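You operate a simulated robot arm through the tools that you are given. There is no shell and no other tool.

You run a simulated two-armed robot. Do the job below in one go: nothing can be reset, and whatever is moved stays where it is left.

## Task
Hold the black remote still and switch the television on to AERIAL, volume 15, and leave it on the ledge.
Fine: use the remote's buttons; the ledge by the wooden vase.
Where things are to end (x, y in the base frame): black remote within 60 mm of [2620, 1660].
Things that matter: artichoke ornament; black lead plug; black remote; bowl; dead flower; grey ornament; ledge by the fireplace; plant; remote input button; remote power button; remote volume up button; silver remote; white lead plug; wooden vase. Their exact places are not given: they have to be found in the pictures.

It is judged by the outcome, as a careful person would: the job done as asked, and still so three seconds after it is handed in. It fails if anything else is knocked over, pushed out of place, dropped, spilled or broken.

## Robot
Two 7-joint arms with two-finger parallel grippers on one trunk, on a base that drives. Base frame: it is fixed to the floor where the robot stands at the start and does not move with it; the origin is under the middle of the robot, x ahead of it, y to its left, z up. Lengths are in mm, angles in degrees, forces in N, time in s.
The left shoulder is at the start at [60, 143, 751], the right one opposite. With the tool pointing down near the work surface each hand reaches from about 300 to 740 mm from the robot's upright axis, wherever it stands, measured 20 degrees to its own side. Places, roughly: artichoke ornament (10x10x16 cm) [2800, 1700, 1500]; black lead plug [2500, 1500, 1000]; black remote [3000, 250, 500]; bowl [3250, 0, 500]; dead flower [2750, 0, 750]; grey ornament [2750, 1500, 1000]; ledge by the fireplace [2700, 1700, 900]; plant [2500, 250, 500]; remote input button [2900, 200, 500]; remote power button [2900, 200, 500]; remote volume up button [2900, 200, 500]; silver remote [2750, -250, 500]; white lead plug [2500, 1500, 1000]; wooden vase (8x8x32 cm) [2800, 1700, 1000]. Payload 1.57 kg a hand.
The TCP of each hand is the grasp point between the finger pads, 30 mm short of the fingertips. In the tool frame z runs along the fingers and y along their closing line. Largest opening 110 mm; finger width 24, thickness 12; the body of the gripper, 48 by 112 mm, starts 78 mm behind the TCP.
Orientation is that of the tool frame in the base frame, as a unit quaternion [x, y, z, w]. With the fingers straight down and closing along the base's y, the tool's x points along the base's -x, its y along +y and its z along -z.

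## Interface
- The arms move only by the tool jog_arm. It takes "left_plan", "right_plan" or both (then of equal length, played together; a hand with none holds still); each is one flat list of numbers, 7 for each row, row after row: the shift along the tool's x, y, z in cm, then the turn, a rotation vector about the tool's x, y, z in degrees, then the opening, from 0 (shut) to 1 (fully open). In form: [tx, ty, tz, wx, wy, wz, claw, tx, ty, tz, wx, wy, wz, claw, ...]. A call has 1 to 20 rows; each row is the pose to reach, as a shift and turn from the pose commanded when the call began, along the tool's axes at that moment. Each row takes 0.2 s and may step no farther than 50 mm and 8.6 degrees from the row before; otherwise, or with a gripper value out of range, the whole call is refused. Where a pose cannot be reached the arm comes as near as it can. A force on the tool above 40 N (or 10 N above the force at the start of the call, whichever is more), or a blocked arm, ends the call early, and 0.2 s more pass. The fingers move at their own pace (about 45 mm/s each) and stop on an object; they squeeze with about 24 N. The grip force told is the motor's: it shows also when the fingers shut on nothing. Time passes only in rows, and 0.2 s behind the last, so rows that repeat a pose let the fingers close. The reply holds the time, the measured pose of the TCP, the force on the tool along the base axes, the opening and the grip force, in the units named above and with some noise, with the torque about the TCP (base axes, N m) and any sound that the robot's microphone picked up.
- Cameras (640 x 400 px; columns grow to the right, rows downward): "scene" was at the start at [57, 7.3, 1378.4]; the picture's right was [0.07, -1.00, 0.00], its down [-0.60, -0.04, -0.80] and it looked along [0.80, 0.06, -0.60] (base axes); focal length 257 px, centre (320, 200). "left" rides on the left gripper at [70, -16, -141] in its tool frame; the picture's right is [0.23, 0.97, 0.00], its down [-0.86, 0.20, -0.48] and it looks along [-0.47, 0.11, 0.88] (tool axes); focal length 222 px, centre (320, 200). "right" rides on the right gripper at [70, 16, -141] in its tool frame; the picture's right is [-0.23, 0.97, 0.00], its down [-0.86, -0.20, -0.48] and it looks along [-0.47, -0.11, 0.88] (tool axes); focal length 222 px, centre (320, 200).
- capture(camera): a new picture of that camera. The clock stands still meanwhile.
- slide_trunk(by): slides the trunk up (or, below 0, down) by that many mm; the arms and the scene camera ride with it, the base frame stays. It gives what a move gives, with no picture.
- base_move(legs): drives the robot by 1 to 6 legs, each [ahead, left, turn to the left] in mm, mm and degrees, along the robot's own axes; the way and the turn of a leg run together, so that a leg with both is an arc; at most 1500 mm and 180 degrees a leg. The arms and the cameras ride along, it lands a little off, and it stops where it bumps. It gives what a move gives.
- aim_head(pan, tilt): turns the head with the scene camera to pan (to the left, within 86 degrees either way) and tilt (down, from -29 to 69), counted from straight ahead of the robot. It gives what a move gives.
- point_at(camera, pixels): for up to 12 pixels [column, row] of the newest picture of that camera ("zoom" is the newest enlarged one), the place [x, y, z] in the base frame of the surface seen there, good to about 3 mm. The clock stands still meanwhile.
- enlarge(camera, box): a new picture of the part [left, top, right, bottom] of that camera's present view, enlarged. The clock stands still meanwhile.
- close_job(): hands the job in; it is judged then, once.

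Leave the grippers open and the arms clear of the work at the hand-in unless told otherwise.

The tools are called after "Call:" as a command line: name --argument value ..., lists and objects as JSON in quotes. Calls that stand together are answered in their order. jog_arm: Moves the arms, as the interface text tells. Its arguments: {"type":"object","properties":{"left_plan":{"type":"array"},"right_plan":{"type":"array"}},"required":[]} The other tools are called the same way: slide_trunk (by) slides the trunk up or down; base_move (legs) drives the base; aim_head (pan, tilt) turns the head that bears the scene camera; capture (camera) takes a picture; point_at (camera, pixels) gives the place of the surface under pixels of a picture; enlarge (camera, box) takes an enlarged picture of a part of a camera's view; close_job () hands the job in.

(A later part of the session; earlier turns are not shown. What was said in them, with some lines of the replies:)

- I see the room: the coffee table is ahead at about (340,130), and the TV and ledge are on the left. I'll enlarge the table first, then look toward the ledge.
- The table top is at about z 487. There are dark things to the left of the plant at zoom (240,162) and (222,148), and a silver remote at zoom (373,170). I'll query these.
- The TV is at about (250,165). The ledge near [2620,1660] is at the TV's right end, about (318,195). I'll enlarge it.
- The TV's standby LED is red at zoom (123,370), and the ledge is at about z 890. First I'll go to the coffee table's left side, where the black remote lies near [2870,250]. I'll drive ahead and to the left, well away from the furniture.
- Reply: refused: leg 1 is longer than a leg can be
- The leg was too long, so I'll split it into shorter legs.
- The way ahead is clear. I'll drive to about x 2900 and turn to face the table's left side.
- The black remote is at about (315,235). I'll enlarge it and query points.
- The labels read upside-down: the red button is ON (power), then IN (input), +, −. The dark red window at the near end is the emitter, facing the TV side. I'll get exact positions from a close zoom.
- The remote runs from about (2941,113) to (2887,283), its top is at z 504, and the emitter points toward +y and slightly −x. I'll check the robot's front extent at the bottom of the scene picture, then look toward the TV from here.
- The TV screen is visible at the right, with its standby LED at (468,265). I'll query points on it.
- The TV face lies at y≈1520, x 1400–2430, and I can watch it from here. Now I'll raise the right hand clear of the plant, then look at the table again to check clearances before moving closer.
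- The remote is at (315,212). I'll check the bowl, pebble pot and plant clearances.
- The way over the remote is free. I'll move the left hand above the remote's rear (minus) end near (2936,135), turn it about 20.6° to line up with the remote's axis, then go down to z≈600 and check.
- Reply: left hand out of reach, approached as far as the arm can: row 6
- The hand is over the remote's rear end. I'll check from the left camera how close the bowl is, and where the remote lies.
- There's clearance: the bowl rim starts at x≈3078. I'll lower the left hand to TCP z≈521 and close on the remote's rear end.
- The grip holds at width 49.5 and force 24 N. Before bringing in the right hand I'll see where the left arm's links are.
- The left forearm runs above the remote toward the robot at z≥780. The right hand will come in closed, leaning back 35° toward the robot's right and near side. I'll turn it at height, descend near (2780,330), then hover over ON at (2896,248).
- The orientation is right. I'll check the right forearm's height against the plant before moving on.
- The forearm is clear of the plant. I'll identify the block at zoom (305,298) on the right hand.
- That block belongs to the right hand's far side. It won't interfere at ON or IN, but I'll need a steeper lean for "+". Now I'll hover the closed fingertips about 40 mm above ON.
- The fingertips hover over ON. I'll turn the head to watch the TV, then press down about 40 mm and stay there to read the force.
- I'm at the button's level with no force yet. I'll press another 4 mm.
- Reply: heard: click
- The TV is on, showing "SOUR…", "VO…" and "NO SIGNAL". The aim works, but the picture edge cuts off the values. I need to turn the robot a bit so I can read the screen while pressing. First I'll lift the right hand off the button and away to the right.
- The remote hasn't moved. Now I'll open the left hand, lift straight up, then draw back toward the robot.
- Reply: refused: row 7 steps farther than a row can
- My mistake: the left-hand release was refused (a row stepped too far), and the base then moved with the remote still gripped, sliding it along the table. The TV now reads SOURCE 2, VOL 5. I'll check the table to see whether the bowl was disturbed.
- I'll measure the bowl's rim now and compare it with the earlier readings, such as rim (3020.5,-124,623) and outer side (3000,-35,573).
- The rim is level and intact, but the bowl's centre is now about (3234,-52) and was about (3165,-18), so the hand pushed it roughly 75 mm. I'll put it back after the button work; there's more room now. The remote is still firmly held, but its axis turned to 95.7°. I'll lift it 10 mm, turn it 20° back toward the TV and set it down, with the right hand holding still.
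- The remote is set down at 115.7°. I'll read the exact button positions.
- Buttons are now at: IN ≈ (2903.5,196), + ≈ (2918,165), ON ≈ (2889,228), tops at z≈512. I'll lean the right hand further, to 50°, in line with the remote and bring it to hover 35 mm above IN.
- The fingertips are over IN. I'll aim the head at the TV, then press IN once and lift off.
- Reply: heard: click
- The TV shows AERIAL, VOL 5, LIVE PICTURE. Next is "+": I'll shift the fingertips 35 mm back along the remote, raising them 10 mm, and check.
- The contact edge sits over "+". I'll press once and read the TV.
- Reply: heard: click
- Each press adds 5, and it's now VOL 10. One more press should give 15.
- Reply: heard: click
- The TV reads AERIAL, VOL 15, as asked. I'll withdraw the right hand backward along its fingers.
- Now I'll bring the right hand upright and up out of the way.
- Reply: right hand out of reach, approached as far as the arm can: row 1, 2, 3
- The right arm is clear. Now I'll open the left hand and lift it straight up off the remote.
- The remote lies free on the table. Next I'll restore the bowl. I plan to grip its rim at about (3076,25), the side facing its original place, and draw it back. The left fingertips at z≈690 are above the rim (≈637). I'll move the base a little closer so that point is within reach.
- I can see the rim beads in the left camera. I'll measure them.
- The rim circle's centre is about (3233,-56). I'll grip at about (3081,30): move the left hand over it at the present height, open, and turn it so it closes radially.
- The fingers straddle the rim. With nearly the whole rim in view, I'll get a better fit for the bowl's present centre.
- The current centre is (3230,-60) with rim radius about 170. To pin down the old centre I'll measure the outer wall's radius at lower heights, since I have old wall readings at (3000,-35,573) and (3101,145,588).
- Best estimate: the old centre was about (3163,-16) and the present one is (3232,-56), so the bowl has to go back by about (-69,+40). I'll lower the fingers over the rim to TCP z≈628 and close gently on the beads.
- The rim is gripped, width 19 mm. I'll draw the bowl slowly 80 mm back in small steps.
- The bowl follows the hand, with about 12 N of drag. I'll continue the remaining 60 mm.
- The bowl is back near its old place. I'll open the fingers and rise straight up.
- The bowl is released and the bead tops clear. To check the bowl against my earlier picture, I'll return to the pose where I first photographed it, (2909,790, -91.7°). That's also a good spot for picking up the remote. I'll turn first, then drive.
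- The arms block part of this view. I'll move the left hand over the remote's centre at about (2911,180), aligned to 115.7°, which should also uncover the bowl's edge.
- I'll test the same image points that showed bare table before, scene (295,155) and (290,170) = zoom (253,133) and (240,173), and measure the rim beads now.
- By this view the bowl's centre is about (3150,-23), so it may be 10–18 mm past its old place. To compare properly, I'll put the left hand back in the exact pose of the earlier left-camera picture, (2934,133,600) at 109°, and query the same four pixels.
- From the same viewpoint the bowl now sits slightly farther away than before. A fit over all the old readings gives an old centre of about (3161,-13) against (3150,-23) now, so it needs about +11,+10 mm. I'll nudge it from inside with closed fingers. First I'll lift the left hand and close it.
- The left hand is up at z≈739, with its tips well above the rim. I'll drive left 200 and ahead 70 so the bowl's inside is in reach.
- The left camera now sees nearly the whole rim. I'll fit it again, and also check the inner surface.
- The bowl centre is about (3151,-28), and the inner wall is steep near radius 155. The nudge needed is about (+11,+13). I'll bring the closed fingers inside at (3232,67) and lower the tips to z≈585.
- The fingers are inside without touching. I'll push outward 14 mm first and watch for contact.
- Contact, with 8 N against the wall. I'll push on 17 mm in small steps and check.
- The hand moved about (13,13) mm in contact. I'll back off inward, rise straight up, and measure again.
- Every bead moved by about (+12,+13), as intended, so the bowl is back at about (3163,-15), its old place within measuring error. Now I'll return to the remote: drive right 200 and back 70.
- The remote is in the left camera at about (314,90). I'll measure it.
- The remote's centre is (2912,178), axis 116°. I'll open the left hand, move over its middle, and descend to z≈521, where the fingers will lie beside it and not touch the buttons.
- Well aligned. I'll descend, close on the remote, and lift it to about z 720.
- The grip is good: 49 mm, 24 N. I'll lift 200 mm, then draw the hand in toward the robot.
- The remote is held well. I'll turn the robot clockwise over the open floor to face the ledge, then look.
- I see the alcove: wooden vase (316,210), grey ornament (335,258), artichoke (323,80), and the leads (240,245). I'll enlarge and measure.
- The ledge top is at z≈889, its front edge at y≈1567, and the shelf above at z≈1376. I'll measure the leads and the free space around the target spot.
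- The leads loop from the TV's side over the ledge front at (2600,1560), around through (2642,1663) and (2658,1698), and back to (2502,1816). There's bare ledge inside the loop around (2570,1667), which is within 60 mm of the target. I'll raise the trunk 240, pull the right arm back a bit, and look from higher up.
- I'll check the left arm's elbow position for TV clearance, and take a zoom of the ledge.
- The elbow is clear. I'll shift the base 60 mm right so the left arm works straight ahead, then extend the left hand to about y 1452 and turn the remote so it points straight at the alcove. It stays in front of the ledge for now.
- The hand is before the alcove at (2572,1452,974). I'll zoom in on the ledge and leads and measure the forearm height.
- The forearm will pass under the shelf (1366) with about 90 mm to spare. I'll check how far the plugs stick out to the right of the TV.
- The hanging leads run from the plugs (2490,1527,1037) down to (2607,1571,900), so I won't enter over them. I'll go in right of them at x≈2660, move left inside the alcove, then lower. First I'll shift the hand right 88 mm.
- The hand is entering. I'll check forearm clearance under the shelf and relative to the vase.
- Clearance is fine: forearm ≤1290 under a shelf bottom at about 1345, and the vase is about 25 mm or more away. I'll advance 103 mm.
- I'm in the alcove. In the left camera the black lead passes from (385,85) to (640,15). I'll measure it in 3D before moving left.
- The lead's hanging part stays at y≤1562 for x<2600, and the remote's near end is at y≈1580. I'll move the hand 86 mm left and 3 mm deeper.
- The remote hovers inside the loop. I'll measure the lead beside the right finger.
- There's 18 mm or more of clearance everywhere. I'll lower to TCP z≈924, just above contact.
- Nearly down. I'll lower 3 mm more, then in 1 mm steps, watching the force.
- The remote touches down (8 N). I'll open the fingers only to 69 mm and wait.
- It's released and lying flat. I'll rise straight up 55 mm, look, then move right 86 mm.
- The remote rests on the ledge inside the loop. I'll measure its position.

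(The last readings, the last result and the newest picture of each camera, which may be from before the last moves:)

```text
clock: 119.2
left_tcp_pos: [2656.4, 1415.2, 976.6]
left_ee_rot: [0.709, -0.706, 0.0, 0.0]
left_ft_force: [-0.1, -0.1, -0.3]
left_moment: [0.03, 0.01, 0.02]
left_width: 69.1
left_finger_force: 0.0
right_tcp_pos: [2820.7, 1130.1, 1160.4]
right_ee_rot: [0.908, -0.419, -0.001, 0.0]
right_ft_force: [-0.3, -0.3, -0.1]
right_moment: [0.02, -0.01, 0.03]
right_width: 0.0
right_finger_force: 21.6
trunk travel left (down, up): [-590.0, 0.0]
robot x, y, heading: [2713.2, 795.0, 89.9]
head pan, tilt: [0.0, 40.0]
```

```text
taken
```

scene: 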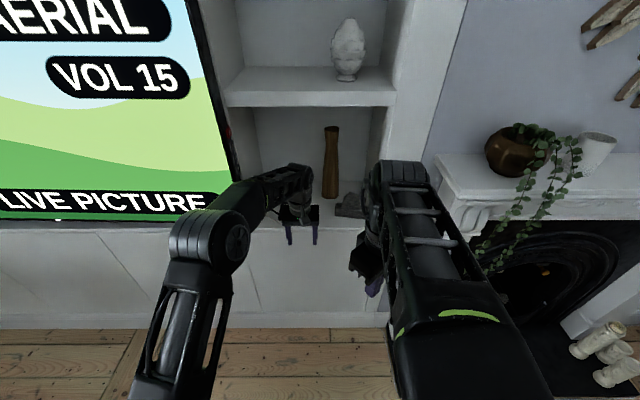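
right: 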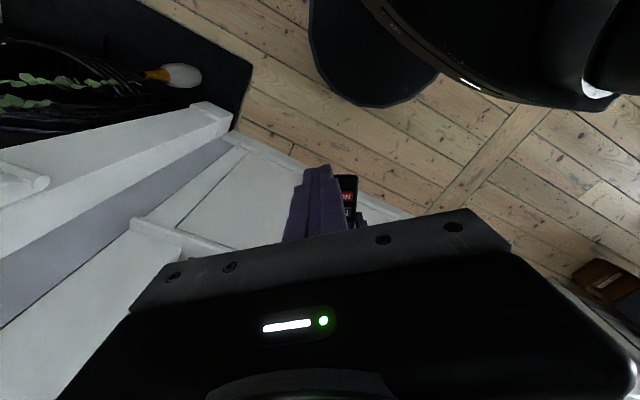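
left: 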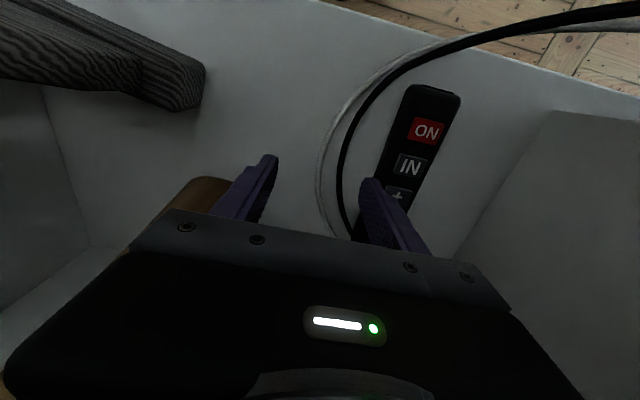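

The remote's centre is about (2575,1668), 45 mm from the target, lying flat. I'll open both grippers fully and check the TV and ledge once more.

Call:
jog_arm --left_plan '[0, 0, 0, 0, 0, 0, 1, 2, 0, 0, 0, 0, 0, 1, 4, 0, 0, 0, 0, 0, 1, 6, 0, 0, 0, 0, 0, 1, 6, 0, 0, 0, 0, 0, 1, 6, 0, 0, 0, 0, 0, 1, 6, 0, 0, 0, 0, 0, 1, 6, 0, 0, 0, 0, 0, 1]' --right_plan '[0, 0, 0, 0, 0, 0, 1, 0, 0, 0, 0, 0, 0, 1, 0, 0, 0, 0, 0, 0, 1, 0, 0, 0, 0, 0, 0, 1, 0, 0, 0, 0, 0, 0, 1, 0, 0, 0, 0, 0, 0, 1, 0, 0, 0, 0, 0, 0, 1, 0, 0, 0, 0, 0, 0, 1]'

Call:
aim_head --pan 25 --tilt 20

Call:
capture --camera "scene"

```text
clock: 121.0
left_tcp_pos: [2655.2, 1356.4, 976.1]
left_ee_rot: [0.708, -0.706, 0.0, 0.0]
left_ft_force: [0.3, 0.9, -0.6]
left_moment: [0.0, 0.03, 0.03]
left_width: 110.0
left_finger_force: 0.0
right_tcp_pos: [2819.4, 1130.3, 1160.7]
right_ee_rot: [0.908, -0.419, 0.0, 0.0]
right_ft_force: [1.0, -0.1, 0.3]
right_moment: [0.0, 0.01, 0.01]
right_width: 110.0
right_finger_force: 0.1
trunk travel left (down, up): [-590.0, 0.0]
robot x, y, heading: [2711.4, 793.7, 89.5]
head pan, tilt: [0.0, 40.0]
```

```text
clock: 121.9
left_tcp_pos: [2656.6, 1354.8, 976.9]
left_ee_rot: [0.708, -0.706, -0.001, 0.0]
left_ft_force: [-0.6, 0.6, 0.0]
left_moment: [-0.01, 0.0, -0.01]
left_width: 110.1
left_finger_force: 0.1
right_tcp_pos: [2820.7, 1131.2, 1160.5]
right_ee_rot: [0.908, -0.418, -0.001, 0.0]
right_ft_force: [-0.2, 1.2, -0.2]
right_moment: [0.02, -0.01, 0.02]
right_width: 109.9
right_finger_force: 0.1
trunk travel left (down, up): [-590.0, 0.0]
robot x, y, heading: [2714.6, 794.8, 90.2]
head pan, tilt: [25.0, 20.0]
```

```text
taken
```

scene: 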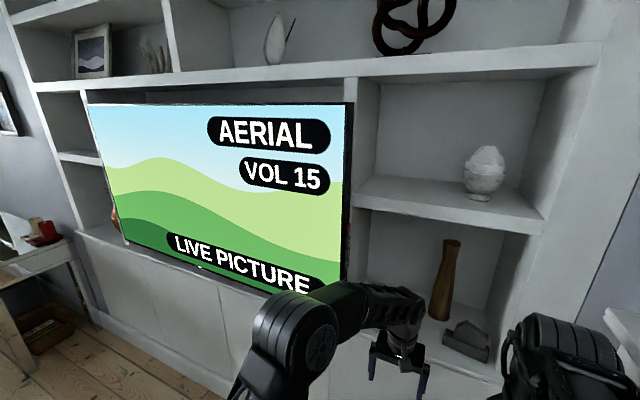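

The TV shows AERIAL, VOL 15. As a last check on the table, I'll turn partly to the right and look at the bowl, the coasters and the rest.

Call:
base_move --legs '[[-60, 0, 0], [0, 0, -50]]'

Call:
aim_head --pan -86 --tilt 40

Call:
capture --camera "scene"

```text
clock: 125.1
left_tcp_pos: [3102.2, 1141.7, 976.3]
left_ee_rot: [-0.348, 0.938, 0.0, 0.0]
left_ft_force: [-0.1, -0.6, 0.0]
left_moment: [0.02, 0.0, -0.02]
left_width: 110.1
left_finger_force: 0.0
right_tcp_pos: [3037.6, 871.0, 1159.7]
right_ee_rot: [-0.65, 0.76, 0.0, 0.0]
right_ft_force: [0.5, 0.0, -0.7]
right_moment: [-0.01, 0.01, -0.03]
right_width: 110.2
right_finger_force: 0.1
trunk travel left (down, up): [-590.0, 0.0]
robot x, y, heading: [2714.7, 735.1, 40.3]
head pan, tilt: [25.0, 20.0]
```

```text
clock: 127.0
left_tcp_pos: [3103.3, 1140.9, 976.4]
left_ee_rot: [-0.347, 0.938, 0.001, 0.0]
left_ft_force: [0.7, 0.3, 0.6]
left_moment: [-0.01, -0.04, 0.01]
left_width: 109.8
left_finger_force: 0.1
right_tcp_pos: [3037.9, 872.4, 1160.0]
right_ee_rot: [-0.649, 0.76, 0.0, 0.0]
right_ft_force: [-0.1, 0.1, 0.5]
right_moment: [0.01, -0.04, -0.03]
right_width: 110.0
right_finger_force: 0.0
trunk travel left (down, up): [-590.0, 0.0]
robot x, y, heading: [2710.6, 737.3, 40.6]
head pan, tilt: [-85.9, 40.0]
```

```text
taken
```

scene: 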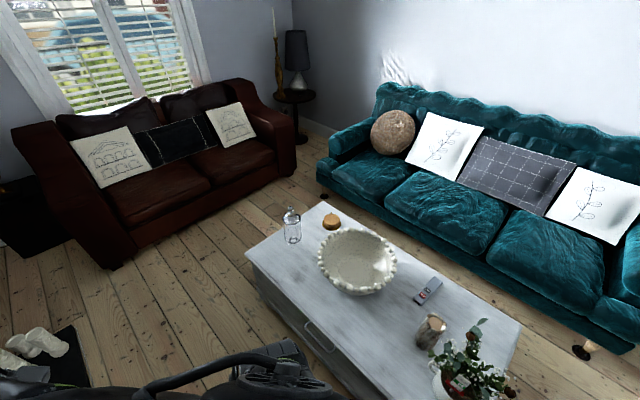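

I'll measure the coaster stack (earlier at about (3439,-220)), the bottle (earlier (3474,69)), the silver remote and the bowl rim.

Call:
enlarge --camera "scene" --box '[270, 190, 450, 310]'

Call:
point_at --camera "scene" --pixels '[[332, 220], [291, 220], [428, 291], [430, 325], [357, 232], [321, 253], [330, 277], [352, 291], [376, 285], [391, 268], [388, 246]]'

```text
3.33 times, centred on (360, 250) of scene
```

zoom: 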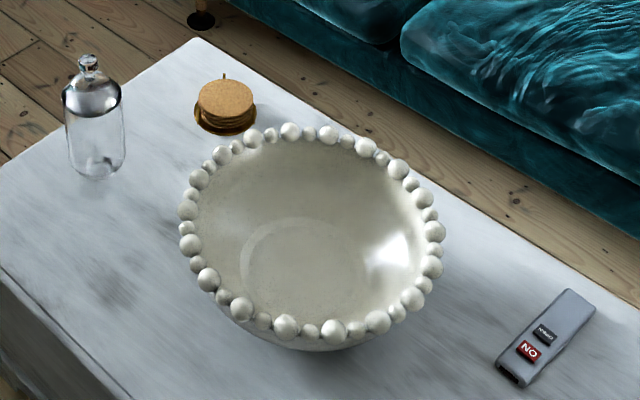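

```text
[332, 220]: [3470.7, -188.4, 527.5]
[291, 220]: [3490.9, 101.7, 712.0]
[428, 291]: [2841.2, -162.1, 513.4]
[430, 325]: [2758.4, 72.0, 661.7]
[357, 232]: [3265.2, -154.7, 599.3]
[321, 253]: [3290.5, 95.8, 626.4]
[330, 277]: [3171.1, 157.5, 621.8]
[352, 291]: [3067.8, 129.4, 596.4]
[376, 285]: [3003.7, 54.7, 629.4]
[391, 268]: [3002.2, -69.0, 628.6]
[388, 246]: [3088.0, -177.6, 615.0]
```

All is in order. The bowl's centre fits (3163,-14), which matches its original place, and the bottle, coasters, silver remote and pebble pot are undisturbed. The TV is on AERIAL at volume 15. The black remote lies on the ledge about 45 mm from the target, and the hands are open and clear. I'm handing in.

Call:
close_job

```text
The job is handed in.
```

The television is on, set to AERIAL at volume 15. The black remote is on the ledge by the wooden vase, at about [2575, 1668]. That is about 45 mm from the spot you gave, inside the 60 mm allowed. I used only the remote's buttons.

**Mistake:** partway through, I moved the base while the left hand was still gripping the remote. That slid the remote along the table and pushed the bowl about 80 mm out of place. I moved the bowl back, and its centre now measures about [3163, -14]. My estimate of where it stood before is only good to about 10 mm, so it may not be exactly where it was. It is upright and undamaged.

**Remote and leads:** the remote lies flat inside the loop of the TV leads. It had at least 15 mm clearance from them as it went down. The plugs were not touched.

**Other things:** I measured the silver remote, bottle, coasters and pebble pot afterwards, and they had not been disturbed. The wooden vase, grey ornament and artichoke ornament looked unmoved in the last picture of the ledge.

Both grippers are open and the arms are clear of the ledge and table.
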